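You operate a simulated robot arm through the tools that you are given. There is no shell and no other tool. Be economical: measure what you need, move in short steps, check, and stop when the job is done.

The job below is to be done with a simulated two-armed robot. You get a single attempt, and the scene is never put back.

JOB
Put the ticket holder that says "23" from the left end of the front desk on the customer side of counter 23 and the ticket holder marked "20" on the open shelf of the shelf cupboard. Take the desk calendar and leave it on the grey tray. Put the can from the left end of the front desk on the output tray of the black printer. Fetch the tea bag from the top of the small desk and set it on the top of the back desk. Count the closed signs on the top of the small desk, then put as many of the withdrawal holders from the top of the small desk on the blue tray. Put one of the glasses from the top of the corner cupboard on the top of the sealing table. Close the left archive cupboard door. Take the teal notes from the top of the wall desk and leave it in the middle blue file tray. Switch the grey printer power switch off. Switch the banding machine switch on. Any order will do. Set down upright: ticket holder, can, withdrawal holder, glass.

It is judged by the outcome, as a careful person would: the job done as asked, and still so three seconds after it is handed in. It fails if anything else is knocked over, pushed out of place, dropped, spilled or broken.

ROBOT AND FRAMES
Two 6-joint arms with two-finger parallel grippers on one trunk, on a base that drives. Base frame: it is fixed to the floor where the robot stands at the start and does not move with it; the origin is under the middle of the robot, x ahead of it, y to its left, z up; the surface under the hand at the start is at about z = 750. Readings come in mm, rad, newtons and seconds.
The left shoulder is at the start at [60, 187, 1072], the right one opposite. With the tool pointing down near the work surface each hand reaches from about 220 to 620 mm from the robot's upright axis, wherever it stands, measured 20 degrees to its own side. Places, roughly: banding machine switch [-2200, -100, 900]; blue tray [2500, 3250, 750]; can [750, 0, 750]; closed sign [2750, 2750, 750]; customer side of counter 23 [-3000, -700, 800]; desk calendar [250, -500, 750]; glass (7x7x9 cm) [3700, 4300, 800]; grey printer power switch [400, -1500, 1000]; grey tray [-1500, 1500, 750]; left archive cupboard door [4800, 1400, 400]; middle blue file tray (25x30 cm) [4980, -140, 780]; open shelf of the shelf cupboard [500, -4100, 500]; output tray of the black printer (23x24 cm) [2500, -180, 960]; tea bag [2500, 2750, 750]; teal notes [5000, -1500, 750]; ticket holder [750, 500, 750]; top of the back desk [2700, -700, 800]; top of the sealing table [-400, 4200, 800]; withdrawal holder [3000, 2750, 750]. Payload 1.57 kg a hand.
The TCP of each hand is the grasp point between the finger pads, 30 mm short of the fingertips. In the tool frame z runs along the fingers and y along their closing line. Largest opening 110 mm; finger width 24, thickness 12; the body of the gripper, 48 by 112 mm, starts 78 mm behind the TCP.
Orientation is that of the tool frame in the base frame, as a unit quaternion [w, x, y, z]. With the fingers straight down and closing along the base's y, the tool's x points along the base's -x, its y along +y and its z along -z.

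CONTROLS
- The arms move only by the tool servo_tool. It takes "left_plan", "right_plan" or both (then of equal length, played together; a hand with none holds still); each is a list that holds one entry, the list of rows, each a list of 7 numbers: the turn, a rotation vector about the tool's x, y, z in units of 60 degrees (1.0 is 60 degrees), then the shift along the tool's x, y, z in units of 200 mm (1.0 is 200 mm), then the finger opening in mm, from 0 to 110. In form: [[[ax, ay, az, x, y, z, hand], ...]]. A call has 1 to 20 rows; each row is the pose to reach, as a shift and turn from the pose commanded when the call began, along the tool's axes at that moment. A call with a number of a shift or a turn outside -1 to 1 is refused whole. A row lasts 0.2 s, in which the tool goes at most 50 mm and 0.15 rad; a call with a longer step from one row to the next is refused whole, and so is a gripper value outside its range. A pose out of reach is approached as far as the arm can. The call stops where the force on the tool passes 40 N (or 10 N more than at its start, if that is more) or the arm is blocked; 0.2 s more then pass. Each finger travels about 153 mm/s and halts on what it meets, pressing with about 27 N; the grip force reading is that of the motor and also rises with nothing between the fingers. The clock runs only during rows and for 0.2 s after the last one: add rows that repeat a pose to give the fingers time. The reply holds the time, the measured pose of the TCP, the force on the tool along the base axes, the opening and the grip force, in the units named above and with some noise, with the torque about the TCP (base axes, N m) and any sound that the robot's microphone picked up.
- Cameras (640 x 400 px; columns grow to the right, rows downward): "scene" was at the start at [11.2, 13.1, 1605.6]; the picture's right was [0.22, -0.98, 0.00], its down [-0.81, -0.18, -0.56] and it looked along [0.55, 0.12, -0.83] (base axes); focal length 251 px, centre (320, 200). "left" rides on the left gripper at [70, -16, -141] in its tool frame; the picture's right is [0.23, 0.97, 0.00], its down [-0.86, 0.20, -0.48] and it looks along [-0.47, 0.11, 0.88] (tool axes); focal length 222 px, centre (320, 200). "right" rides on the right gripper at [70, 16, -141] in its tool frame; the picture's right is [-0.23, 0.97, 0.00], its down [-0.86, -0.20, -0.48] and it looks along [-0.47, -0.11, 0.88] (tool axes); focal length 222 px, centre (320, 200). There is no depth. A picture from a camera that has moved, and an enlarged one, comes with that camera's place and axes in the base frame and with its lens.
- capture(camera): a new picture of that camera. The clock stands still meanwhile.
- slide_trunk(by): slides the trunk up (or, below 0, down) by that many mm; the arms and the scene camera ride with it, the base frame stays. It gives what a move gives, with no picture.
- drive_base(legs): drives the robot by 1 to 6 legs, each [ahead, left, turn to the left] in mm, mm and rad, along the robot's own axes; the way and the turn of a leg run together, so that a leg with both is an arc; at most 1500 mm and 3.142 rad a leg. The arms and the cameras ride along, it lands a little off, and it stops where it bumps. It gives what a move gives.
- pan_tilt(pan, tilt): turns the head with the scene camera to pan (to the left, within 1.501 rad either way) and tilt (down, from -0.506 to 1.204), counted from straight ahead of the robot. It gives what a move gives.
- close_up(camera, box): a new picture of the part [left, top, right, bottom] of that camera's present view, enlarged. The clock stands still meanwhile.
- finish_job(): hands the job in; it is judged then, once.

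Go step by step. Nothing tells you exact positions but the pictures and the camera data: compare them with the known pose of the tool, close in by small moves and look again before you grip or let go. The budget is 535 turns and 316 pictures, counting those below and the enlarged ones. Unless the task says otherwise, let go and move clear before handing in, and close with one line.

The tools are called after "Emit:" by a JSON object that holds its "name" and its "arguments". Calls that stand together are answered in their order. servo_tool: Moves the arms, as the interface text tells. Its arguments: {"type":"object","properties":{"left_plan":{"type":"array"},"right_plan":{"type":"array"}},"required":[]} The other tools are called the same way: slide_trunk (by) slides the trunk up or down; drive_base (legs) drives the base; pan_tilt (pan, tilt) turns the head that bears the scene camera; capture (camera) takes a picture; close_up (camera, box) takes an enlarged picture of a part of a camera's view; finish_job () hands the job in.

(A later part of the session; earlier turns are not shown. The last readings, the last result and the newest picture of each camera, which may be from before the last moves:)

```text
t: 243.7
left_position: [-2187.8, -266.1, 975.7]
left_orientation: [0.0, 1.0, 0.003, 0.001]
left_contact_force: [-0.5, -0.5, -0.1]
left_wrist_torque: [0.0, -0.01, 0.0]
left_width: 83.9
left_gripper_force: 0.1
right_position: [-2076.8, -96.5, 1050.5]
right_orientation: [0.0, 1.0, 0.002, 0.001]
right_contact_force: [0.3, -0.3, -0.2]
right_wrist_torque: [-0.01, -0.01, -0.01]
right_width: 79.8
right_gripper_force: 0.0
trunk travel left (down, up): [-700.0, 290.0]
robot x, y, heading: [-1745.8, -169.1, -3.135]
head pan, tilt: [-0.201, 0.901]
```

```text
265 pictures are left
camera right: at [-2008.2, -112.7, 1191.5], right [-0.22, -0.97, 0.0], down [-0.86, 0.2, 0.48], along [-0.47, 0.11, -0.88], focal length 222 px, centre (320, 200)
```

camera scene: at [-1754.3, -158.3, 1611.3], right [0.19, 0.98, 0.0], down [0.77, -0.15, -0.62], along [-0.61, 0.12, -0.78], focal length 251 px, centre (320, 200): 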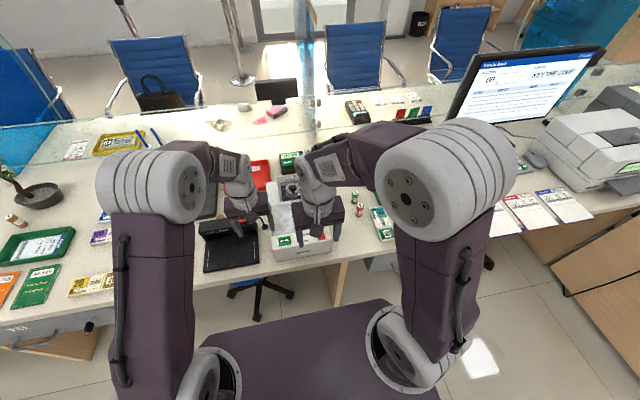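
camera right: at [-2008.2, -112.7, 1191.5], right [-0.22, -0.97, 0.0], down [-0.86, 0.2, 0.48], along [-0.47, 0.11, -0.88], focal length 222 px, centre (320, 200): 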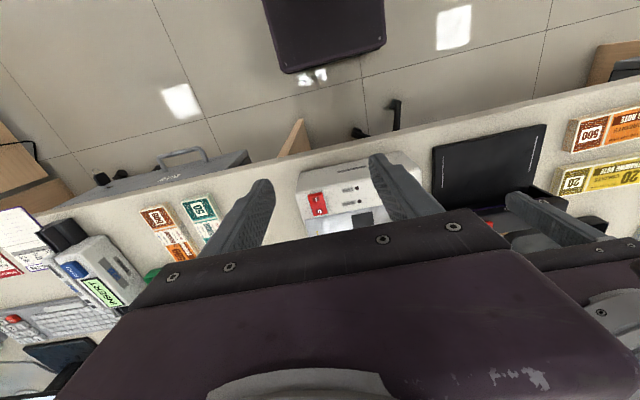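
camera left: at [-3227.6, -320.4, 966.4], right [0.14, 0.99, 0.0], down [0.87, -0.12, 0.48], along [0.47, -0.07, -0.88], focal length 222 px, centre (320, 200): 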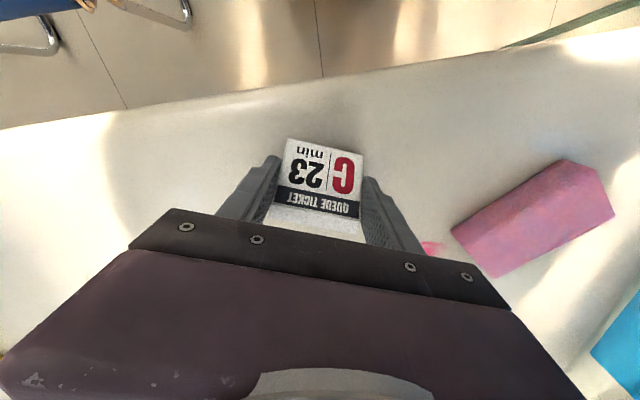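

Emit:
{"name": "close_up", "arguments": {"camera": "right", "box": [290, 150, 400, 240]}}

Emit:
{"name": "close_up", "arguments": {"camera": "scene", "box": [225, 85, 345, 160]}}

```text
4.44 times, centred on (345, 195) of right
camera zoom: at [-2008.2, -112.7, 1191.5], right [-0.22, -0.97, 0.0], down [-0.86, 0.2, 0.48], along [-0.47, 0.11, -0.88], focal length 987 px, centre (209, 222)
```

zoom: 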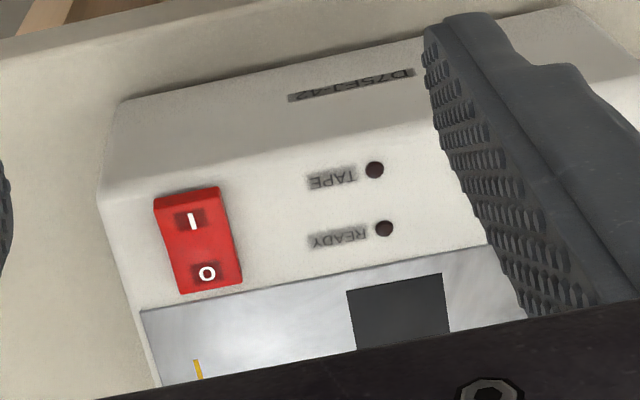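

```text
5.33 times, centred on (285, 122) of scene
camera zoom: at [-1754.3, -158.3, 1611.3], right [0.19, 0.98, 0.0], down [0.77, -0.15, -0.62], along [-0.61, 0.12, -0.78], focal length 1339 px, centre (507, 613)
```

zoom: 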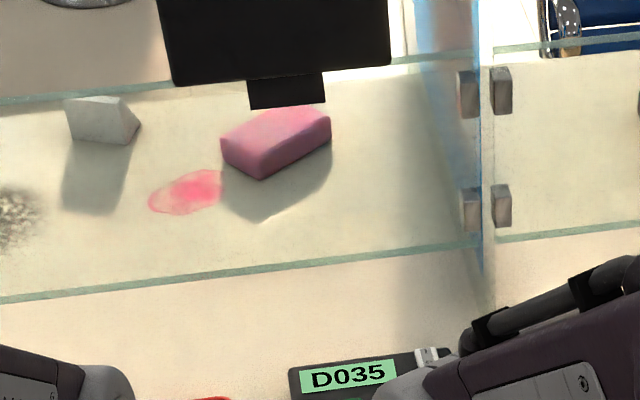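

C23 stands upright beyond the glass. The red rocker shows "I" toward the operator and raised, so it's off; I position closed right fingers over the "I" end at about (-2170,-68).

Emit:
{"name": "servo_tool", "arguments": {"right_plan": [[[0, 0, 0, -0.2, -0.07, 0, 40], [0, 0, 0, -0.4, -0.142, 0, 0], [0, 0, 0, -0.46, -0.142, 0.15, 0], [0, 0, 0, -0.46, -0.142, 0.35, 0], [0, 0, 0, -0.46, -0.142, 0.5, 0], [0, 0, 0, -0.46, -0.142, 0.6, 0]]]}}

Emit:
{"name": "capture", "arguments": {"camera": "right"}}

Emit:
{"name": "close_up", "arguments": {"camera": "scene", "box": [260, 180, 380, 270]}}

```text
t: 245.1
left_position: [-2187.8, -266.1, 975.9]
left_orientation: [0.0, 1.0, 0.003, -0.001]
left_contact_force: [0.0, 0.2, -0.3]
left_wrist_torque: [0.01, -0.01, 0.0]
left_width: 83.9
left_gripper_force: 0.2
right_position: [-2168.5, -68.3, 930.9]
right_orientation: [-0.001, 1.0, 0.002, -0.001]
right_contact_force: [0.0, -0.5, -0.5]
right_wrist_torque: [0.0, 0.0, 0.02]
right_width: 0.4
right_gripper_force: 21.4
trunk travel left (down, up): [-700.0, 290.0]
robot x, y, heading: [-1740.2, -167.9, -3.133]
head pan, tilt: [-0.201, 0.901]
```

```text
262 pictures are left
camera right: at [-2100.5, -85.2, 1072.1], right [-0.22, -0.97, 0.0], down [-0.86, 0.2, 0.48], along [-0.47, 0.11, -0.88], focal length 222 px, centre (320, 200)
```

right: 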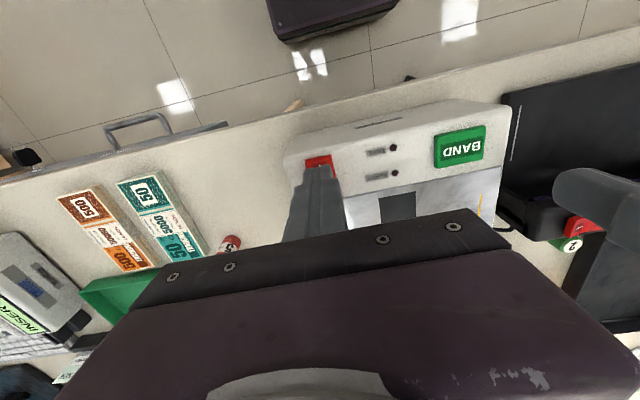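

```text
4.44 times, centred on (320, 225) of scene
camera zoom: at [-1754.6, -158.4, 1611.3], right [0.19, 0.98, 0.0], down [0.77, -0.15, -0.62], along [-0.61, 0.12, -0.78], focal length 1116 px, centre (320, 89)
```

zoom: 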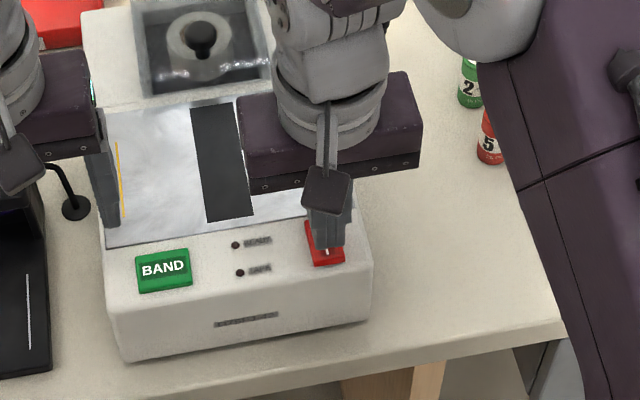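

The fingers line up over the "I" half. I shift 4 mm toward the operator and press down.

Emit:
{"name": "servo_tool", "arguments": {"right_plan": [[[0, 0, 0, 0.02, 0, 0.04, 0], [0, 0, 0, 0.02, 0, 0.08, 0], [0, 0, 0, 0.02, 0, 0.1, 0], [0, 0, 0, 0.02, 0, 0.12, 0]]]}}

Emit:
{"name": "servo_tool", "arguments": {"right_plan": [[[0, 0, 0, 0, 0, 0.02, 0], [0, 0, 0, 0, 0, 0.03, 0]]]}}

```text
t: 246.0
left_position: [-2182.7, -266.4, 978.2]
left_orientation: [0.0, 1.0, 0.002, -0.002]
left_contact_force: [-0.5, 0.2, -0.2]
left_wrist_torque: [0.03, -0.01, 0.04]
left_width: 83.9
left_gripper_force: 0.0
right_position: [-2164.1, -68.4, 916.5]
right_orientation: [0.0, 1.0, 0.002, -0.006]
right_contact_force: [10.2, 7.5, 32.0]
right_wrist_torque: [0.21, 0.06, 0.02]
right_width: 0.1
right_gripper_force: 21.0
trunk travel left (down, up): [-700.0, 290.0]
robot x, y, heading: [-1742.7, -171.0, -3.137]
head pan, tilt: [-0.201, 0.901]
stopped in row 4 (right hand): the force on the tool passed its limit at 52 N (the readings are from after the stop); the commanded pose is now the measured one
```

```text
t: 246.3
left_position: [-2183.7, -265.9, 977.4]
left_orientation: [-0.001, 1.0, 0.001, -0.002]
left_contact_force: [0.0, 0.1, 0.4]
left_wrist_torque: [-0.01, -0.06, -0.03]
left_width: 84.0
left_gripper_force: 0.0
right_position: [-2164.7, -68.4, 916.9]
right_orientation: [0.0, 1.0, 0.002, -0.006]
right_contact_force: [13.7, 4.4, 33.1]
right_wrist_torque: [0.14, -0.02, 0.01]
right_width: 0.0
right_gripper_force: 21.0
trunk travel left (down, up): [-700.0, 290.0]
robot x, y, heading: [-1737.1, -171.9, -3.138]
head pan, tilt: [-0.201, 0.901]
stopped in row 1 (right hand): the force on the tool passed its limit at 50 N (the readings are from after the stop); the commanded pose is now the measured one
```

Pressed with about 50 N. I lift away and look at the rocker.

Emit:
{"name": "servo_tool", "arguments": {"right_plan": [[[0, 0, 0, 0, 0, -0.2, 0], [0, 0, 0, 0, 0, -0.4, 0], [0, 0, 0, 0.2, 0, -0.5, 40], [0, 0, 0, 0.4, 0, -0.6, 80]]]}}

Emit:
{"name": "close_up", "arguments": {"camera": "scene", "box": [250, 170, 370, 270]}}

Emit:
{"name": "close_up", "arguments": {"camera": "right", "box": [250, 100, 400, 220]}}

```text
t: 247.3
left_position: [-2185.0, -266.7, 977.1]
left_orientation: [0.001, 1.0, 0.003, -0.001]
left_contact_force: [0.5, 0.5, -0.6]
left_wrist_torque: [0.01, 0.05, -0.02]
left_width: 83.7
left_gripper_force: 0.2
right_position: [-2084.9, -67.5, 1035.4]
right_orientation: [0.001, 1.0, 0.001, -0.007]
right_contact_force: [-0.2, -0.7, 0.1]
right_wrist_torque: [0.01, -0.02, 0.01]
right_width: 79.7
right_gripper_force: 0.1
trunk travel left (down, up): [-700.0, 290.0]
robot x, y, heading: [-1743.1, -169.7, -3.14]
head pan, tilt: [-0.201, 0.901]
```

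```text
4.00 times, centred on (310, 220) of scene
camera zoom: at [-1750.8, -158.1, 1611.2], right [0.19, 0.98, 0.0], down [0.77, -0.15, -0.62], along [-0.61, 0.12, -0.78], focal length 1004 px, centre (360, 120)
```

zoom: 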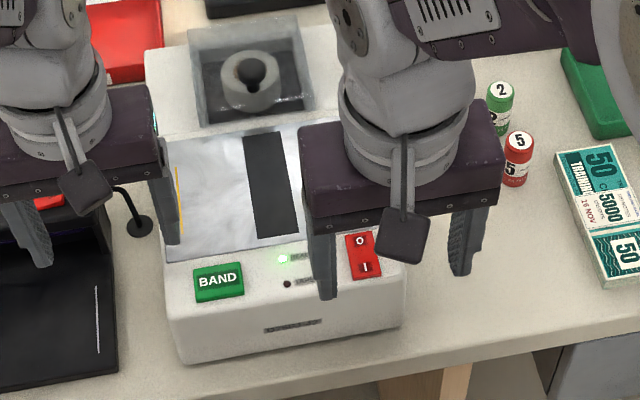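

```text
3.33 times, centred on (325, 160) of right
camera zoom: at [-2014.6, -83.3, 1175.5], right [-0.22, -0.97, 0.0], down [-0.85, 0.2, 0.49], along [-0.48, 0.11, -0.87], focal length 740 px, centre (303, 333)
```

zoom: 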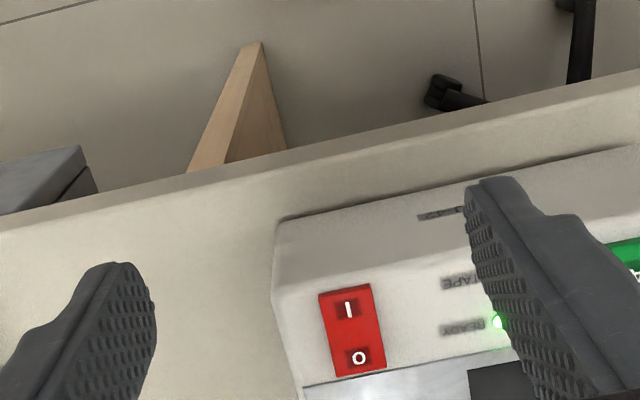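

READY lights green: the banding machine is on. Now I go back to the front desk for the "20" holder.

Emit:
{"name": "drive_base", "arguments": {"legs": [[-600, 0, 0], [0, 0, 3.14], [1100, 480, 0]]}}

Emit:
{"name": "pan_tilt", "arguments": {"pan": -0.3, "tilt": 0.9}}

Emit:
{"name": "capture", "arguments": {"camera": "right"}}

Emit:
{"name": "capture", "arguments": {"camera": "scene"}}

```text
t: 263.7
left_position: [362.9, 471.1, 976.3]
left_orientation: [0.0, -0.019, 1.0, 0.0]
left_contact_force: [0.3, 0.7, 0.2]
left_wrist_torque: [0.0, -0.02, 0.01]
left_width: 83.9
left_gripper_force: 0.0
right_position: [270.3, 268.7, 1034.9]
right_orientation: [0.005, -0.02, 1.0, 0.001]
right_contact_force: [0.2, 0.1, 0.2]
right_wrist_torque: [0.0, -0.01, -0.01]
right_width: 80.3
right_gripper_force: 0.0
trunk travel left (down, up): [-700.0, 290.0]
robot x, y, heading: [-80.0, 362.5, 0.039]
head pan, tilt: [-0.201, 0.901]
```

```text
t: 264.3
left_position: [363.3, 471.7, 975.4]
left_orientation: [0.001, -0.018, 1.0, 0.0]
left_contact_force: [0.5, 0.3, -0.1]
left_wrist_torque: [0.01, 0.02, 0.01]
left_width: 83.9
left_gripper_force: 0.1
right_position: [269.9, 270.3, 1036.5]
right_orientation: [0.006, -0.02, 1.0, 0.0]
right_contact_force: [0.1, -0.3, -0.4]
right_wrist_torque: [0.0, -0.01, -0.04]
right_width: 80.0
right_gripper_force: 0.0
trunk travel left (down, up): [-700.0, 290.0]
robot x, y, heading: [-75.0, 363.4, 0.044]
head pan, tilt: [-0.3, 0.901]
```

```text
258 pictures are left
camera right: at [197.6, 282.2, 1174.7], right [0.19, 0.98, 0.0], down [0.86, -0.17, 0.49], along [0.48, -0.09, -0.87], focal length 222 px, centre (320, 200)
```

right: 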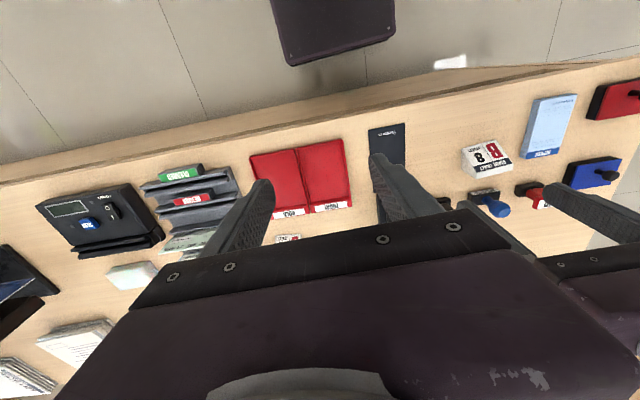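

```text
257 pictures are left
camera scene: at [-63.9, 336.6, 1611.2], right [-0.26, -0.97, 0.0], down [-0.76, 0.2, -0.62], along [0.6, -0.16, -0.78], focal length 251 px, centre (320, 200)
```

scene: 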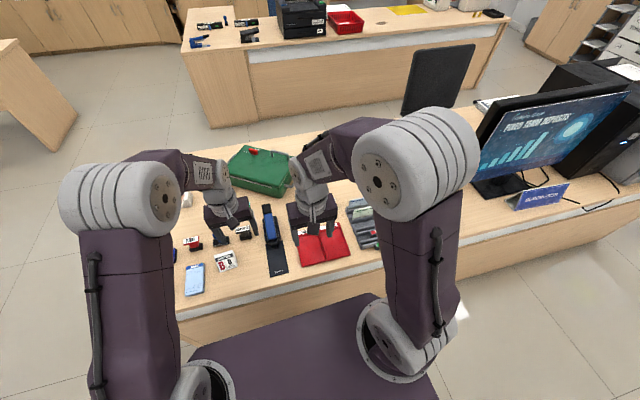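

B20 is roughly at (520,150). I drive a little closer and move the right hand over it.

Emit:
{"name": "drive_base", "arguments": {"legs": [[60, 0, -0.04]]}}

Emit:
{"name": "servo_tool", "arguments": {"right_plan": [[[0, 0, 0, -0.145, -0.12, 0.1, 100], [0, 0, 0, -0.29, -0.24, 0.2, 100], [0, 0, 0, -0.435, -0.36, 0.3, 100], [0, 0, 0, -0.58, -0.48, 0.4, 100], [0, 0, 0, -0.725, -0.593, 0.5, 100]]]}}

Emit:
{"name": "capture", "arguments": {"camera": "right"}}

```text
t: 265.3
left_position: [424.5, 454.8, 976.4]
left_orientation: [0.001, 0.0, 1.0, 0.0]
left_contact_force: [-0.6, 0.9, -0.7]
left_wrist_torque: [-0.01, -0.03, 0.0]
left_width: 84.2
left_gripper_force: 0.1
right_position: [324.5, 257.2, 1035.2]
right_orientation: [0.006, 0.001, 1.0, 0.0]
right_contact_force: [0.6, 1.2, 0.3]
right_wrist_torque: [0.04, 0.04, 0.01]
right_width: 79.9
right_gripper_force: 0.0
trunk travel left (down, up): [-700.0, 290.0]
robot x, y, heading: [-20.2, 365.1, -0.003]
head pan, tilt: [-0.3, 0.901]
```

```text
t: 266.5
left_position: [427.7, 454.3, 975.6]
left_orientation: [0.0, 0.0, 1.0, 0.001]
left_contact_force: [0.1, 0.1, -0.3]
left_wrist_torque: [0.0, 0.0, 0.0]
left_width: 83.8
left_gripper_force: 0.1
right_position: [471.9, 139.5, 933.7]
right_orientation: [0.005, 0.0, 1.0, 0.0]
right_contact_force: [-0.7, -0.5, -0.4]
right_wrist_torque: [-0.01, 0.02, -0.04]
right_width: 100.1
right_gripper_force: 0.0
trunk travel left (down, up): [-700.0, 290.0]
robot x, y, heading: [-21.3, 363.6, -0.002]
head pan, tilt: [-0.3, 0.901]
```

```text
256 pictures are left
camera right: at [399.4, 155.1, 1075.0], right [0.23, 0.97, 0.0], down [0.85, -0.2, 0.49], along [0.47, -0.11, -0.87], focal length 222 px, centre (320, 200)
```

right: 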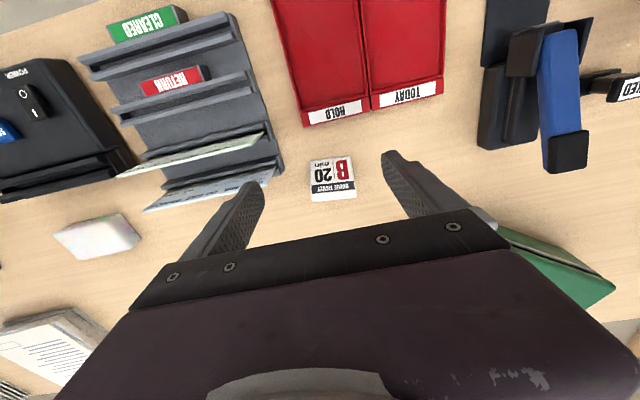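

B20's front edge is near (508,147), 63 mm wide, yawed about 8°. I align, descend and grip.

Emit:
{"name": "servo_tool", "arguments": {"right_plan": [[[0, 0, 0.065, -0.14, 0.01, 0.1, 92], [0, 0, 0.133, -0.275, 0.02, 0.24, 92], [0, 0, 0.133, -0.275, 0.02, 0.45, 92]]]}}

Emit:
{"name": "capture", "arguments": {"camera": "right"}}

```text
t: 267.3
left_position: [426.5, 453.6, 976.9]
left_orientation: [0.0, 0.0, 1.0, -0.001]
left_contact_force: [-0.3, -0.2, 0.1]
left_wrist_torque: [-0.03, -0.01, -0.01]
left_width: 83.8
left_gripper_force: 0.1
right_position: [528.8, 140.2, 846.4]
right_orientation: [0.006, 0.07, 0.998, 0.001]
right_contact_force: [0.1, 0.8, -0.2]
right_wrist_torque: [0.0, -0.05, 0.01]
right_width: 91.9
right_gripper_force: 0.0
trunk travel left (down, up): [-700.0, 290.0]
robot x, y, heading: [-19.7, 362.5, 0.007]
head pan, tilt: [-0.3, 0.901]
```

```text
255 pictures are left
camera right: at [459.0, 166.8, 986.9], right [0.36, 0.93, 0.01], down [0.81, -0.32, 0.49], along [0.46, -0.17, -0.87], focal length 222 px, centre (320, 200)
```

right: 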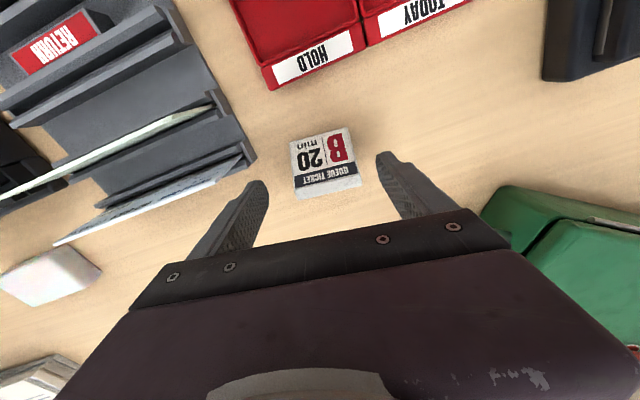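

Emit:
{"name": "servo_tool", "arguments": {"right_plan": [[[0, 0, 0, 0, 0, 0.14, 92], [0, 0, 0, 0, 0, 0.28, 92], [0, 0, 0, 0, 0, 0.28, 60], [0, 0, 0, 0, 0, 0.28, 50], [0, 0, 0, 0, 0, 0.28, 50]]]}}

Emit:
{"name": "servo_tool", "arguments": {"right_plan": [[[0, 0, 0, 0, 0, -0.2, 50], [0, 0, 0, 0, 0, -0.4, 50], [0, 0, 0, 0, 0, -0.6, 50], [0, 0, 0, 0, 0, -0.8, 50], [0, 0, 0, 0.15, 0, -0.98, 50], [0, 0, 0, 0.35, 0, -1.0, 50], [0, 0, 0, 0.55, 0, -1.0, 50], [0, 0, 0, 0.75, 0, -1.0, 50]]]}}

Emit:
{"name": "capture", "arguments": {"camera": "right"}}

```text
t: 268.5
left_position: [427.5, 455.2, 975.8]
left_orientation: [0.0, 0.0, 1.0, 0.001]
left_contact_force: [-0.5, -0.3, 0.0]
left_wrist_torque: [-0.02, -0.03, -0.02]
left_width: 84.1
left_gripper_force: 0.1
right_position: [528.2, 143.3, 789.3]
right_orientation: [0.005, 0.069, 0.998, 0.001]
right_contact_force: [-0.2, 1.0, 0.7]
right_wrist_torque: [-0.01, 0.0, 0.0]
right_width: 63.3
right_gripper_force: 27.0
trunk travel left (down, up): [-700.0, 290.0]
robot x, y, heading: [-19.7, 362.2, -0.001]
head pan, tilt: [-0.3, 0.901]
```

```text
t: 270.3
left_position: [424.6, 454.2, 977.1]
left_orientation: [0.001, 0.001, 1.0, 0.001]
left_contact_force: [-0.5, -0.6, -0.1]
left_wrist_torque: [-0.02, -0.02, -0.02]
left_width: 84.0
left_gripper_force: 0.0
right_position: [376.4, 161.1, 988.5]
right_orientation: [0.007, 0.07, 0.998, 0.001]
right_contact_force: [0.1, 0.5, -0.6]
right_wrist_torque: [-0.02, -0.03, -0.02]
right_width: 63.2
right_gripper_force: 27.0
trunk travel left (down, up): [-700.0, 290.0]
robot x, y, heading: [-18.5, 361.6, 0.001]
head pan, tilt: [-0.3, 0.901]
```

```text
254 pictures are left
camera right: at [306.8, 186.5, 1129.0], right [0.36, 0.93, 0.01], down [0.81, -0.32, 0.49], along [0.46, -0.17, -0.87], focal length 222 px, centre (320, 200)
```

right: 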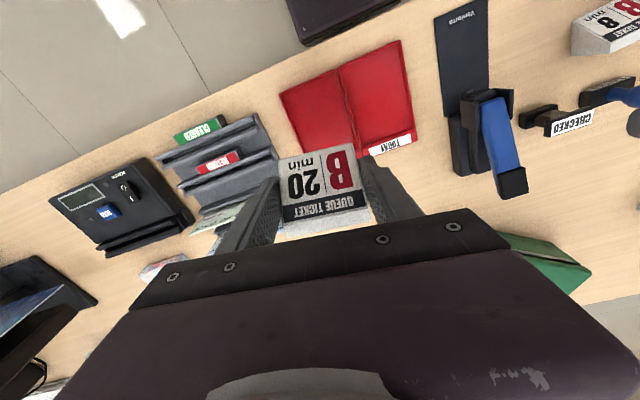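

B20 is held in the right hand. I drive along the front of the desk to the grey printer.

Emit:
{"name": "drive_base", "arguments": {"legs": [[-380, 0, 0], [0, -1500, 0], [0, -200, 0]]}}

Emit:
{"name": "pan_tilt", "arguments": {"pan": -0.1, "tilt": 0.5}}

Emit:
{"name": "capture", "arguments": {"camera": "scene"}}

```text
t: 281.0
left_position: [79.3, -1218.9, 975.8]
left_orientation: [-0.001, -0.026, 1.0, 0.0]
left_contact_force: [-0.7, 0.2, 0.6]
left_wrist_torque: [0.0, 0.04, 0.01]
left_width: 84.1
left_gripper_force: 0.0
right_position: [46.2, -1516.0, 987.5]
right_orientation: [0.006, 0.045, 0.999, 0.001]
right_contact_force: [-0.1, 0.2, -0.2]
right_wrist_torque: [-0.02, -0.02, 0.0]
right_width: 63.2
right_gripper_force: 26.9
trunk travel left (down, up): [-700.0, 290.0]
robot x, y, heading: [-364.0, -1336.1, 0.052]
head pan, tilt: [-0.3, 0.901]
```

```text
t: 281.8
left_position: [80.1, -1219.7, 975.4]
left_orientation: [0.0, -0.027, 1.0, 0.0]
left_contact_force: [0.8, 0.0, -0.2]
left_wrist_torque: [0.01, 0.02, 0.0]
left_width: 84.0
left_gripper_force: 0.1
right_position: [46.0, -1516.7, 988.4]
right_orientation: [0.005, 0.044, 0.999, 0.001]
right_contact_force: [-0.2, -0.2, -0.3]
right_wrist_torque: [0.01, 0.03, -0.01]
right_width: 63.3
right_gripper_force: 26.4
trunk travel left (down, up): [-700.0, 290.0]
robot x, y, heading: [-364.4, -1335.9, 0.054]
head pan, tilt: [-0.099, 0.499]
```

```text
253 pictures are left
camera scene: at [-329.2, -1345.7, 1645.0], right [-0.05, -1.0, 0.0], down [-0.48, 0.02, -0.88], along [0.88, -0.04, -0.48], focal length 251 px, centre (320, 200)
```

scene: 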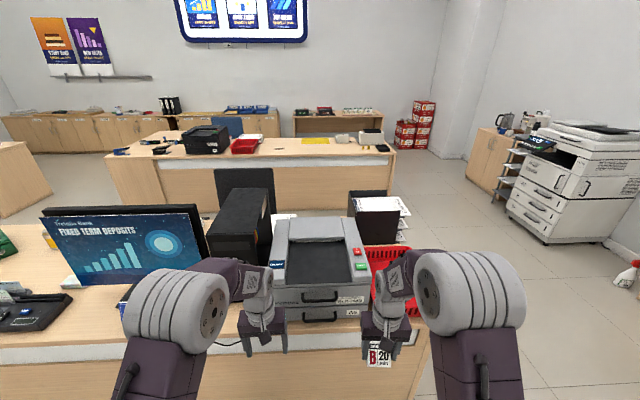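

Emit:
{"name": "close_up", "arguments": {"camera": "scene", "box": [240, 190, 430, 330]}}

Emit:
{"name": "capture", "arguments": {"camera": "left"}}

```text
2.86 times, centred on (335, 260) of scene
camera zoom: at [-329.2, -1345.7, 1645.0], right [-0.05, -1.0, 0.0], down [-0.48, 0.02, -0.88], along [0.88, -0.04, -0.48], focal length 717 px, centre (277, 29)
```

zoom: 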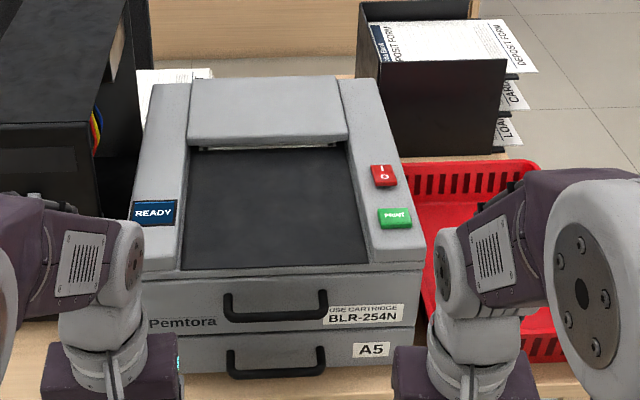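

```text
251 pictures are left
camera left: at [9.0, -1240.2, 1117.7], right [-0.28, 0.96, 0.0], down [0.84, 0.24, 0.48], along [0.46, 0.13, -0.88], focal length 222 px, centre (320, 200)
```

left: 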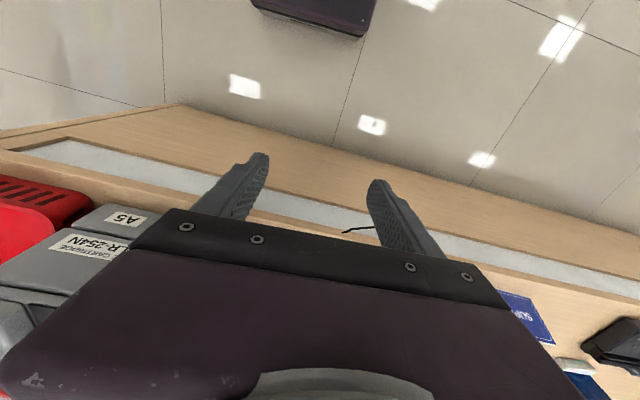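

The rocker (red, "O" toward the operator) is on the printer's top right. I raise the trunk and move into reach.

Emit:
{"name": "slide_trunk", "arguments": {"by": 150}}

Emit:
{"name": "drive_base", "arguments": {"legs": [[0, -303, -0.053], [340, 0, 0]]}}

Emit:
{"name": "capture", "arguments": {"camera": "left"}}

Emit:
{"name": "pan_tilt", "arguments": {"pan": 0.2, "tilt": 0.9}}

Emit:
{"name": "capture", "arguments": {"camera": "scene"}}

```text
t: 283.6
left_position: [78.4, -1220.0, 1127.1]
left_orientation: [0.0, -0.026, 1.0, 0.0]
left_contact_force: [-0.6, -1.0, 0.2]
left_wrist_torque: [-0.02, 0.01, 0.0]
left_width: 84.1
left_gripper_force: 0.0
right_position: [45.4, -1516.6, 1137.2]
right_orientation: [0.006, 0.044, 0.999, 0.0]
right_contact_force: [-0.7, 0.2, -0.1]
right_wrist_torque: [0.01, 0.0, -0.03]
right_width: 63.8
right_gripper_force: 26.8
trunk travel left (down, up): [-850.0, 140.0]
robot x, y, heading: [-360.8, -1337.4, 0.054]
head pan, tilt: [-0.099, 0.499]
```

```text
t: 287.4
left_position: [425.5, -1546.1, 1126.2]
left_orientation: [0.001, 0.001, 1.0, -0.001]
left_contact_force: [1.0, -0.6, -0.3]
left_wrist_torque: [-0.01, -0.02, -0.01]
left_width: 84.1
left_gripper_force: 0.0
right_position: [377.0, -1839.9, 1139.0]
right_orientation: [0.006, 0.07, 0.998, 0.001]
right_contact_force: [0.4, -0.1, -1.0]
right_wrist_torque: [0.02, -0.02, -0.01]
right_width: 63.5
right_gripper_force: 27.2
trunk travel left (down, up): [-850.0, 140.0]
robot x, y, heading: [-16.8, -1636.3, 0.001]
head pan, tilt: [-0.099, 0.499]
```

```text
250 pictures are left
camera left: at [354.7, -1562.8, 1268.4], right [-0.23, 0.97, 0.0], down [0.85, 0.2, 0.48], along [0.47, 0.11, -0.88], focal length 222 px, centre (320, 200)
```

left: 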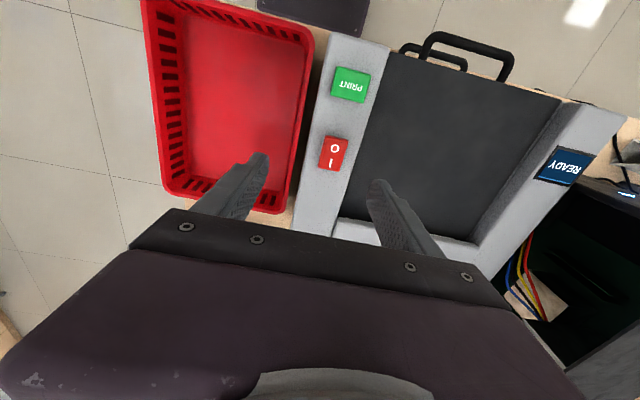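

```text
t: 288.3
left_position: [428.2, -1547.0, 1125.7]
left_orientation: [-0.001, 0.001, 1.0, 0.0]
left_contact_force: [1.0, -0.1, 0.0]
left_wrist_torque: [-0.03, -0.01, 0.01]
left_width: 84.0
left_gripper_force: 0.1
right_position: [379.1, -1840.4, 1137.4]
right_orientation: [0.005, 0.07, 0.998, 0.001]
right_contact_force: [0.1, -0.1, -0.9]
right_wrist_torque: [-0.02, 0.04, 0.01]
right_width: 63.4
right_gripper_force: 26.9
trunk travel left (down, up): [-850.0, 140.0]
robot x, y, heading: [-19.1, -1636.3, -0.003]
head pan, tilt: [0.201, 0.901]
```

```text
249 pictures are left
camera scene: at [-1.7, -1626.2, 1761.3], right [0.2, -0.98, 0.0], down [-0.77, -0.15, -0.62], along [0.61, 0.12, -0.78], focal length 251 px, centre (320, 200)
```

scene: 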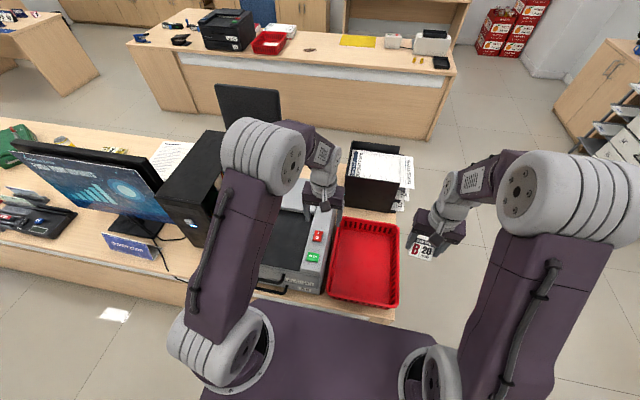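

The rocker is at about (433,-1527,995) with "O" near x=423. I close the left fingers above the "O" end and check.

Emit:
{"name": "servo_tool", "arguments": {"left_plan": [[[0, 0, 0, 0.05, 0.1, 0.0, 50], [0, 0, 0, 0.05, 0.1, 0.1, 10], [0, 0, 0, 0.05, 0.1, 0.25, 0], [0, 0, 0, 0.05, 0.1, 0.4, 0]]]}}

Emit:
{"name": "capture", "arguments": {"camera": "left"}}

Emit:
{"name": "close_up", "arguments": {"camera": "scene", "box": [260, 180, 380, 270]}}

```text
t: 289.3
left_position: [416.1, -1525.3, 1046.6]
left_orientation: [0.001, 0.001, 1.0, -0.001]
left_contact_force: [-0.3, 0.0, -0.4]
left_wrist_torque: [0.01, -0.05, 0.03]
left_width: 0.1
left_gripper_force: 21.3
right_position: [378.4, -1839.5, 1137.9]
right_orientation: [0.005, 0.071, 0.997, 0.001]
right_contact_force: [0.4, 0.0, -0.2]
right_wrist_torque: [-0.01, 0.01, 0.02]
right_width: 63.3
right_gripper_force: 26.8
trunk travel left (down, up): [-850.0, 140.0]
robot x, y, heading: [-18.2, -1637.6, -0.003]
head pan, tilt: [0.201, 0.901]
```

```text
248 pictures are left
camera left: at [345.9, -1542.1, 1187.4], right [-0.23, 0.97, 0.0], down [0.86, 0.2, 0.48], along [0.47, 0.11, -0.88], focal length 222 px, centre (320, 200)
```

left: 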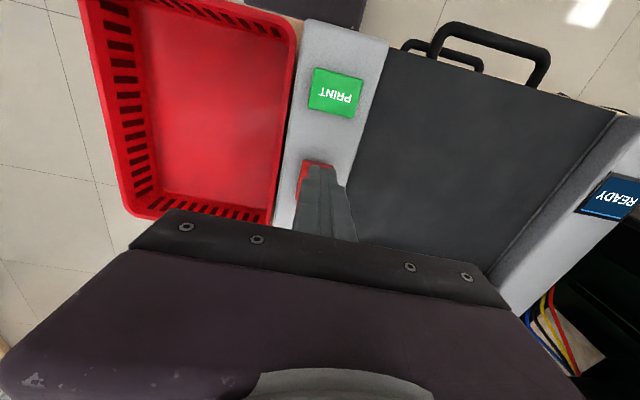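

```text
4.44 times, centred on (320, 225) of scene
camera zoom: at [-2.4, -1625.4, 1761.3], right [0.2, -0.98, 0.0], down [-0.77, -0.16, -0.62], along [0.61, 0.12, -0.78], focal length 1116 px, centre (320, 89)
```

zoom: 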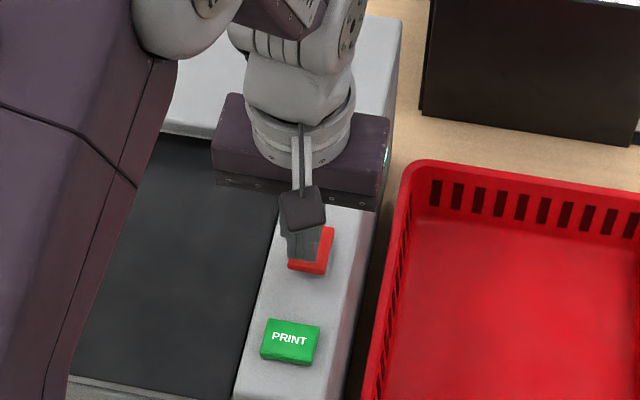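

Emit:
{"name": "servo_tool", "arguments": {"left_plan": [[[0, 0, 0, -0.01, -0.04, 0.04, 0], [0, 0, 0, -0.01, -0.04, 0.08, 0], [0, 0, 0, -0.01, -0.04, 0.1, 0], [0, 0, 0, -0.01, -0.04, 0.12, 0], [0, 0, 0, -0.01, -0.04, 0.14, 0], [0, 0, 0, -0.01, -0.04, 0.16, 0]]]}}

Emit:
{"name": "close_up", "arguments": {"camera": "scene", "box": [260, 180, 380, 270]}}

```text
t: 290.5
left_position: [416.8, -1533.4, 1023.9]
left_orientation: [0.005, 0.001, 1.0, 0.0]
left_contact_force: [-13.7, 6.5, 31.3]
left_wrist_torque: [0.22, -0.02, -0.08]
left_width: 0.0
left_gripper_force: 21.0
right_position: [373.8, -1840.9, 1139.3]
right_orientation: [0.007, 0.071, 0.997, 0.002]
right_contact_force: [0.5, 0.3, -0.5]
right_wrist_torque: [0.02, -0.02, 0.03]
right_width: 63.6
right_gripper_force: 26.6
trunk travel left (down, up): [-850.0, 140.0]
robot x, y, heading: [-19.6, -1642.2, 0.002]
head pan, tilt: [0.201, 0.901]
stopped in row 6 (left hand): the force on the tool passed its limit at 47 N (the readings are from after the stop); the commanded pose is now the measured one
```

```text
4.44 times, centred on (320, 225) of scene
camera zoom: at [-10.0, -1626.1, 1761.7], right [0.2, -0.98, 0.0], down [-0.77, -0.16, -0.62], along [0.61, 0.12, -0.78], focal length 1116 px, centre (320, 89)
```

zoom: 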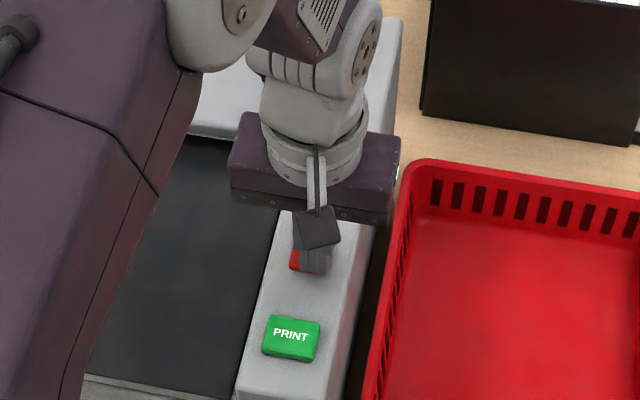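

Pressed firmly. I lift off and check the display.

Emit:
{"name": "servo_tool", "arguments": {"left_plan": [[[0, 0, 0, 0, 0, -0.2, 0], [0, 0, 0, 0, 0, -0.4, 0], [0, 0, 0, 0.2, 0, -0.5, 40], [0, 0, 0, 0.4, 0, -0.6, 80]]]}}

Emit:
{"name": "capture", "arguments": {"camera": "left"}}

Emit:
{"name": "close_up", "arguments": {"camera": "scene", "box": [200, 170, 380, 300]}}

```text
t: 291.5
left_position: [336.9, -1535.1, 1140.5]
left_orientation: [0.004, 0.001, 1.0, 0.0]
left_contact_force: [0.6, -0.3, 0.0]
left_wrist_torque: [-0.01, -0.04, -0.01]
left_width: 79.9
left_gripper_force: 0.1
right_position: [376.9, -1841.0, 1138.6]
right_orientation: [0.006, 0.071, 0.997, 0.0]
right_contact_force: [-0.7, -0.8, -0.8]
right_wrist_torque: [0.0, -0.01, 0.01]
right_width: 63.5
right_gripper_force: 27.0
trunk travel left (down, up): [-850.0, 140.0]
robot x, y, heading: [-18.2, -1639.8, -0.002]
head pan, tilt: [0.201, 0.901]
```

```text
245 pictures are left
camera left: at [265.1, -1551.2, 1282.2], right [-0.23, 0.97, 0.0], down [0.85, 0.2, 0.48], along [0.47, 0.11, -0.87], focal length 222 px, centre (320, 200)
```

left: 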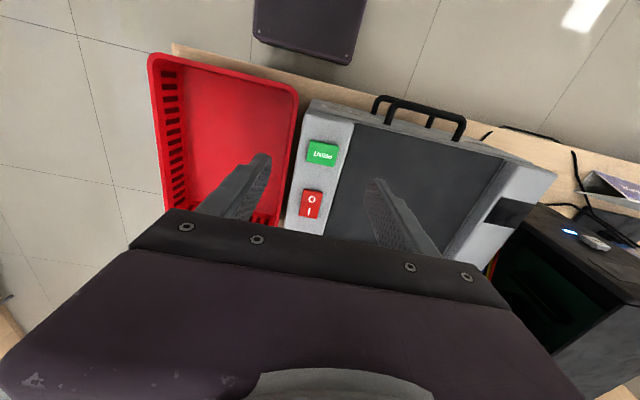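

```text
3.08 times, centred on (290, 235) of scene
camera zoom: at [-5.0, -1625.8, 1761.2], right [0.2, -0.98, 0.0], down [-0.77, -0.16, -0.62], along [0.61, 0.12, -0.78], focal length 772 px, centre (412, 92)
```

zoom: 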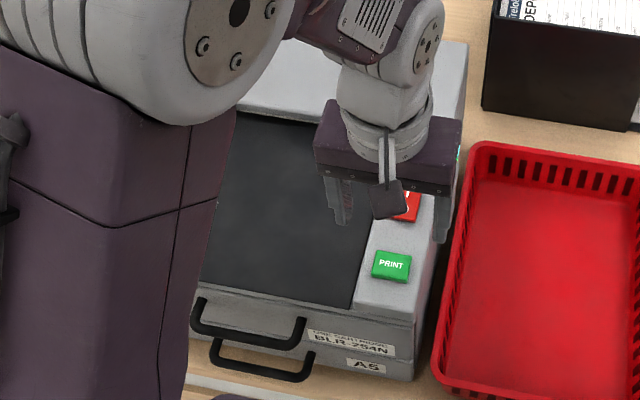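

The display went dark: the grey printer is off. I back off and look right for the shelf cupboard.

Emit:
{"name": "drive_base", "arguments": {"legs": [[-350, 0, 0]]}}

Emit:
{"name": "pan_tilt", "arguments": {"pan": -1.15, "tilt": 0.5}}

Emit:
{"name": "capture", "arguments": {"camera": "scene"}}

```text
t: 293.8
left_position: [-14.9, -1534.5, 1139.8]
left_orientation: [0.002, -0.001, 1.0, 0.0]
left_contact_force: [-0.4, 0.0, 0.7]
left_wrist_torque: [0.01, 0.02, -0.01]
left_width: 80.1
left_gripper_force: 0.0
right_position: [27.7, -1839.1, 1137.2]
right_orientation: [0.004, 0.068, 0.998, 0.001]
right_contact_force: [0.2, -0.5, -1.6]
right_wrist_torque: [0.0, 0.02, 0.0]
right_width: 63.3
right_gripper_force: 27.1
trunk travel left (down, up): [-850.0, 140.0]
robot x, y, heading: [-371.2, -1644.0, -0.0]
head pan, tilt: [0.201, 0.901]
```

```text
t: 295.3
left_position: [-15.7, -1534.4, 1139.7]
left_orientation: [0.003, -0.001, 1.0, 0.0]
left_contact_force: [1.0, -0.1, 0.8]
left_wrist_torque: [0.0, 0.01, 0.02]
left_width: 80.1
left_gripper_force: 0.0
right_position: [24.7, -1838.1, 1138.2]
right_orientation: [0.005, 0.069, 0.998, 0.0]
right_contact_force: [-0.8, 0.0, -0.7]
right_wrist_torque: [-0.02, -0.01, 0.04]
right_width: 63.5
right_gripper_force: 26.9
trunk travel left (down, up): [-850.0, 140.0]
robot x, y, heading: [-373.5, -1640.9, 0.001]
head pan, tilt: [-1.15, 0.499]
```

```text
243 pictures are left
camera scene: at [-393.6, -1724.5, 1795.1], right [-0.91, -0.41, 0.0], down [-0.2, 0.44, -0.88], along [0.36, -0.8, -0.48], focal length 251 px, centre (320, 200)
```

scene: 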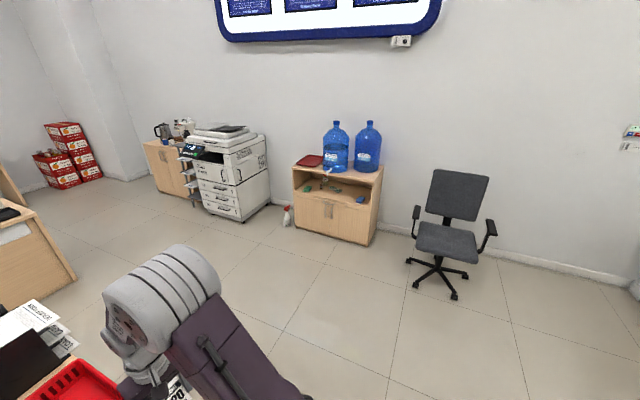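

The shelf cupboard (two water bottles on top) stands around x 0…880, front at y≈−3930, with its opening facing the room. I drive in front of it for a closer look.

Emit:
{"name": "drive_base", "arguments": {"legs": [[0, 0, -1.571], [1250, 820, 0]]}}

Emit:
{"name": "pan_tilt", "arguments": {"pan": 0.0, "tilt": 0.75}}

Emit:
{"name": "slide_trunk", "arguments": {"by": -150}}

Emit:
{"name": "capture", "arguments": {"camera": "scene"}}

```text
t: 306.3
left_position: [601.4, -3180.6, 1141.9]
left_orientation: [0.003, 0.689, 0.725, -0.002]
left_contact_force: [-0.1, 0.4, 0.2]
left_wrist_torque: [0.01, 0.01, 0.0]
left_width: 80.1
left_gripper_force: 0.0
right_position: [297.9, -3236.5, 1137.5]
right_orientation: [0.004, 0.738, 0.675, -0.003]
right_contact_force: [0.8, 0.5, -0.5]
right_wrist_torque: [0.03, -0.03, 0.02]
right_width: 63.3
right_gripper_force: 27.3
trunk travel left (down, up): [-850.0, 140.0]
robot x, y, heading: [476.6, -2828.6, -1.517]
head pan, tilt: [-1.15, 0.499]
```

```text
t: 307.7
left_position: [601.7, -3181.6, 1141.0]
left_orientation: [0.003, 0.689, 0.725, -0.001]
left_contact_force: [0.2, 0.7, -0.1]
left_wrist_torque: [0.0, -0.02, -0.01]
left_width: 80.0
left_gripper_force: 0.1
right_position: [300.4, -3237.1, 1137.8]
right_orientation: [0.005, 0.738, 0.675, -0.003]
right_contact_force: [-0.4, -1.0, -1.1]
right_wrist_torque: [0.01, 0.01, -0.01]
right_width: 63.6
right_gripper_force: 27.3
trunk travel left (down, up): [-850.0, 140.0]
robot x, y, heading: [478.3, -2832.0, -1.522]
head pan, tilt: [0.0, 0.75]
```

```text
t: 309.4
left_position: [601.6, -3181.6, 990.2]
left_orientation: [0.002, 0.689, 0.724, -0.002]
left_contact_force: [-0.4, -1.1, 0.3]
left_wrist_torque: [0.03, 0.01, -0.01]
left_width: 80.0
left_gripper_force: 0.1
right_position: [299.9, -3237.2, 987.2]
right_orientation: [0.003, 0.738, 0.674, -0.003]
right_contact_force: [-0.2, -0.5, -0.6]
right_wrist_torque: [-0.01, 0.03, -0.02]
right_width: 63.0
right_gripper_force: 27.0
trunk travel left (down, up): [-700.0, 290.0]
robot x, y, heading: [483.1, -2830.0, -1.523]
head pan, tilt: [0.0, 0.75]
```

```text
242 pictures are left
camera scene: at [482.5, -2855.3, 1623.2], right [-1.0, -0.05, 0.0], down [-0.04, 0.68, -0.73], along [0.04, -0.73, -0.68], focal length 251 px, centre (320, 200)
```

scene: 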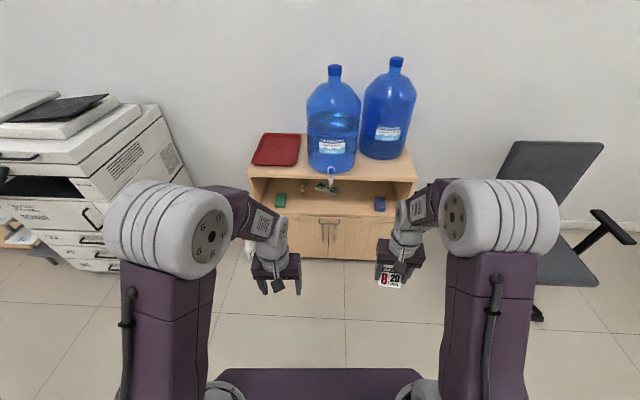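

The opening spans about z 463–745, so the holder must go in with a near-horizontal hand; I'll need to regrip it. First I lower the trunk to see inside the shelf.

Emit:
{"name": "slide_trunk", "arguments": {"by": -450}}

Emit:
{"name": "pan_tilt", "arguments": {"pan": 0.0, "tilt": 0.45}}

Emit:
{"name": "close_up", "arguments": {"camera": "scene", "box": [200, 130, 460, 290]}}

```text
refused: -450 is not a number from -400 to 400
```

```text
t: 310.2
left_position: [602.3, -3180.6, 990.9]
left_orientation: [0.002, 0.689, 0.725, -0.002]
left_contact_force: [0.1, 0.0, 0.3]
left_wrist_torque: [-0.02, -0.02, 0.01]
left_width: 79.9
left_gripper_force: 0.1
right_position: [299.2, -3237.2, 988.0]
right_orientation: [0.004, 0.738, 0.674, -0.003]
right_contact_force: [-0.2, 0.5, -0.6]
right_wrist_torque: [0.0, 0.02, -0.02]
right_width: 63.3
right_gripper_force: 27.3
trunk travel left (down, up): [-700.0, 290.0]
robot x, y, heading: [479.7, -2830.0, -1.521]
head pan, tilt: [0.0, 0.45]
```

```text
2.46 times, centred on (330, 210) of scene
camera zoom: at [482.9, -2864.4, 1649.5], right [-1.0, -0.05, 0.0], down [-0.02, 0.44, -0.9], along [0.05, -0.9, -0.44], focal length 618 px, centre (295, 175)
```

zoom: 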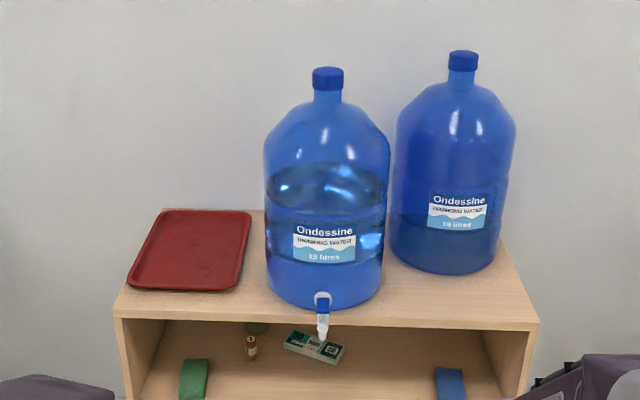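

Emit:
{"name": "slide_trunk", "arguments": {"by": -400}}

Emit:
{"name": "capture", "arguments": {"camera": "scene"}}

```text
t: 314.1
left_position: [602.2, -3182.1, 590.0]
left_orientation: [0.003, 0.689, 0.725, -0.002]
left_contact_force: [0.2, -0.4, -0.2]
left_wrist_torque: [0.01, -0.01, -0.02]
left_width: 80.1
left_gripper_force: 0.1
right_position: [298.8, -3236.9, 587.0]
right_orientation: [0.004, 0.738, 0.674, -0.004]
right_contact_force: [0.0, 0.1, -0.9]
right_wrist_torque: [0.0, 0.0, 0.0]
right_width: 63.6
right_gripper_force: 27.5
trunk travel left (down, up): [-300.0, 690.0]
robot x, y, heading: [479.3, -2832.8, -1.518]
head pan, tilt: [0.0, 0.45]
```

```text
240 pictures are left
camera scene: at [483.0, -2864.3, 1249.6], right [-1.0, -0.05, 0.0], down [-0.02, 0.43, -0.9], along [0.05, -0.9, -0.44], focal length 251 px, centre (320, 200)
```

scene: 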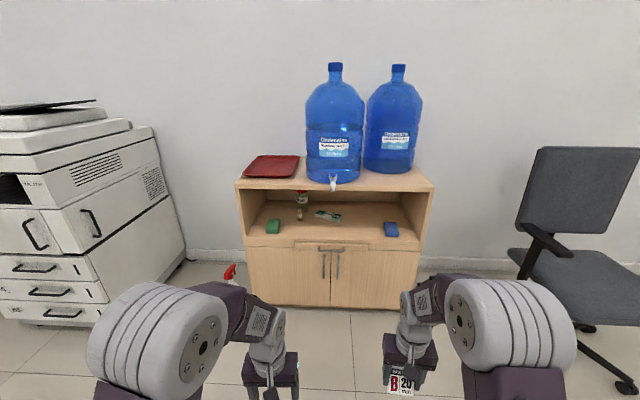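

Inside the shelf a free spot is at about (350,-4010). The cupboard's top front right (in front of the rear bottle) is free, so I can set the holder there briefly and regrip it horizontally. I raise the trunk and drive up.

Emit:
{"name": "slide_trunk", "arguments": {"by": 400}}

Emit:
{"name": "drive_base", "arguments": {"legs": [[0, -182, -0.05], [600, 0, 0]]}}

Emit:
{"name": "pan_tilt", "arguments": {"pan": -0.1, "tilt": 0.75}}

Emit:
{"name": "capture", "arguments": {"camera": "scene"}}

Emit:
{"name": "capture", "arguments": {"camera": "right"}}

```text
t: 317.9
left_position: [601.8, -3181.2, 991.2]
left_orientation: [0.002, 0.689, 0.725, -0.002]
left_contact_force: [0.1, -0.2, 0.1]
left_wrist_torque: [0.01, -0.04, 0.01]
left_width: 79.8
left_gripper_force: 0.1
right_position: [299.5, -3236.6, 988.6]
right_orientation: [0.004, 0.738, 0.675, -0.004]
right_contact_force: [-0.2, 0.5, -1.5]
right_wrist_torque: [0.02, 0.04, 0.02]
right_width: 63.5
right_gripper_force: 27.2
trunk travel left (down, up): [-700.0, 290.0]
robot x, y, heading: [479.0, -2830.5, -1.521]
head pan, tilt: [0.0, 0.45]
```

```text
t: 322.4
left_position: [403.7, -3781.9, 990.3]
left_orientation: [0.003, 0.706, 0.708, -0.002]
left_contact_force: [-0.3, -0.1, 0.9]
left_wrist_torque: [0.01, 0.01, 0.02]
left_width: 80.0
left_gripper_force: 0.1
right_position: [98.8, -3821.3, 987.5]
right_orientation: [0.004, 0.755, 0.656, -0.004]
right_contact_force: [0.0, 0.9, -1.5]
right_wrist_torque: [0.0, 0.01, 0.0]
right_width: 63.4
right_gripper_force: 27.0
trunk travel left (down, up): [-700.0, 290.0]
robot x, y, heading: [298.0, -3424.1, -1.569]
head pan, tilt: [0.0, 0.45]
```

```text
t: 323.2
left_position: [402.8, -3781.9, 989.9]
left_orientation: [0.002, 0.706, 0.708, -0.002]
left_contact_force: [-0.6, 0.5, 0.2]
left_wrist_torque: [0.0, 0.02, -0.01]
left_width: 80.1
left_gripper_force: 0.0
right_position: [97.9, -3822.6, 987.6]
right_orientation: [0.004, 0.755, 0.656, -0.003]
right_contact_force: [-1.5, -0.4, -0.5]
right_wrist_torque: [0.03, 0.0, 0.03]
right_width: 63.4
right_gripper_force: 27.6
trunk travel left (down, up): [-700.0, 290.0]
robot x, y, heading: [299.7, -3423.3, -1.576]
head pan, tilt: [-0.099, 0.75]
```

```text
239 pictures are left
camera scene: at [292.4, -3449.6, 1623.2], right [-1.0, 0.1, 0.0], down [0.07, 0.68, -0.73], along [-0.07, -0.73, -0.68], focal length 251 px, centre (320, 200)
```

scene: 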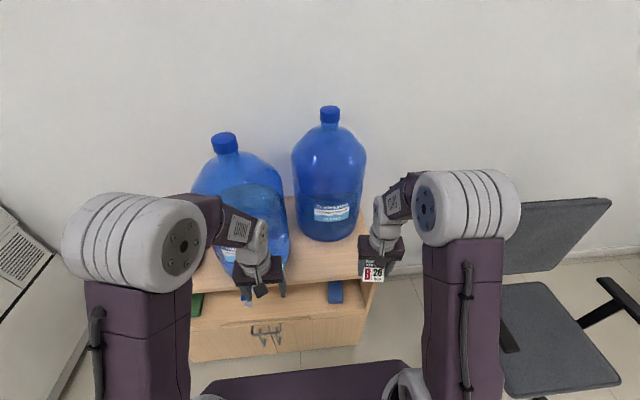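

```text
238 pictures are left
camera right: at [122.8, -3754.3, 1128.3], right [0.93, -0.36, 0.0], down [-0.32, -0.81, 0.49], along [-0.17, -0.46, -0.87], focal length 222 px, centre (320, 200)
```

right: 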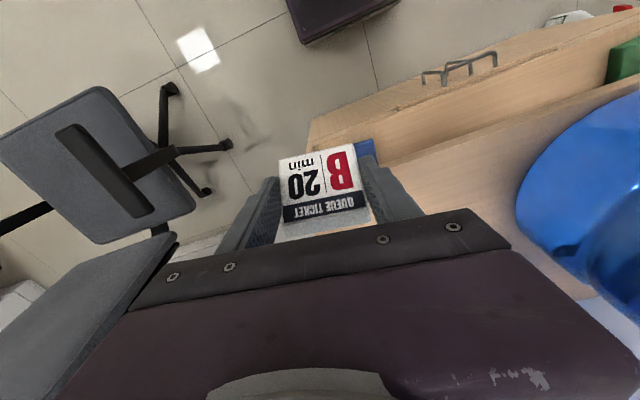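

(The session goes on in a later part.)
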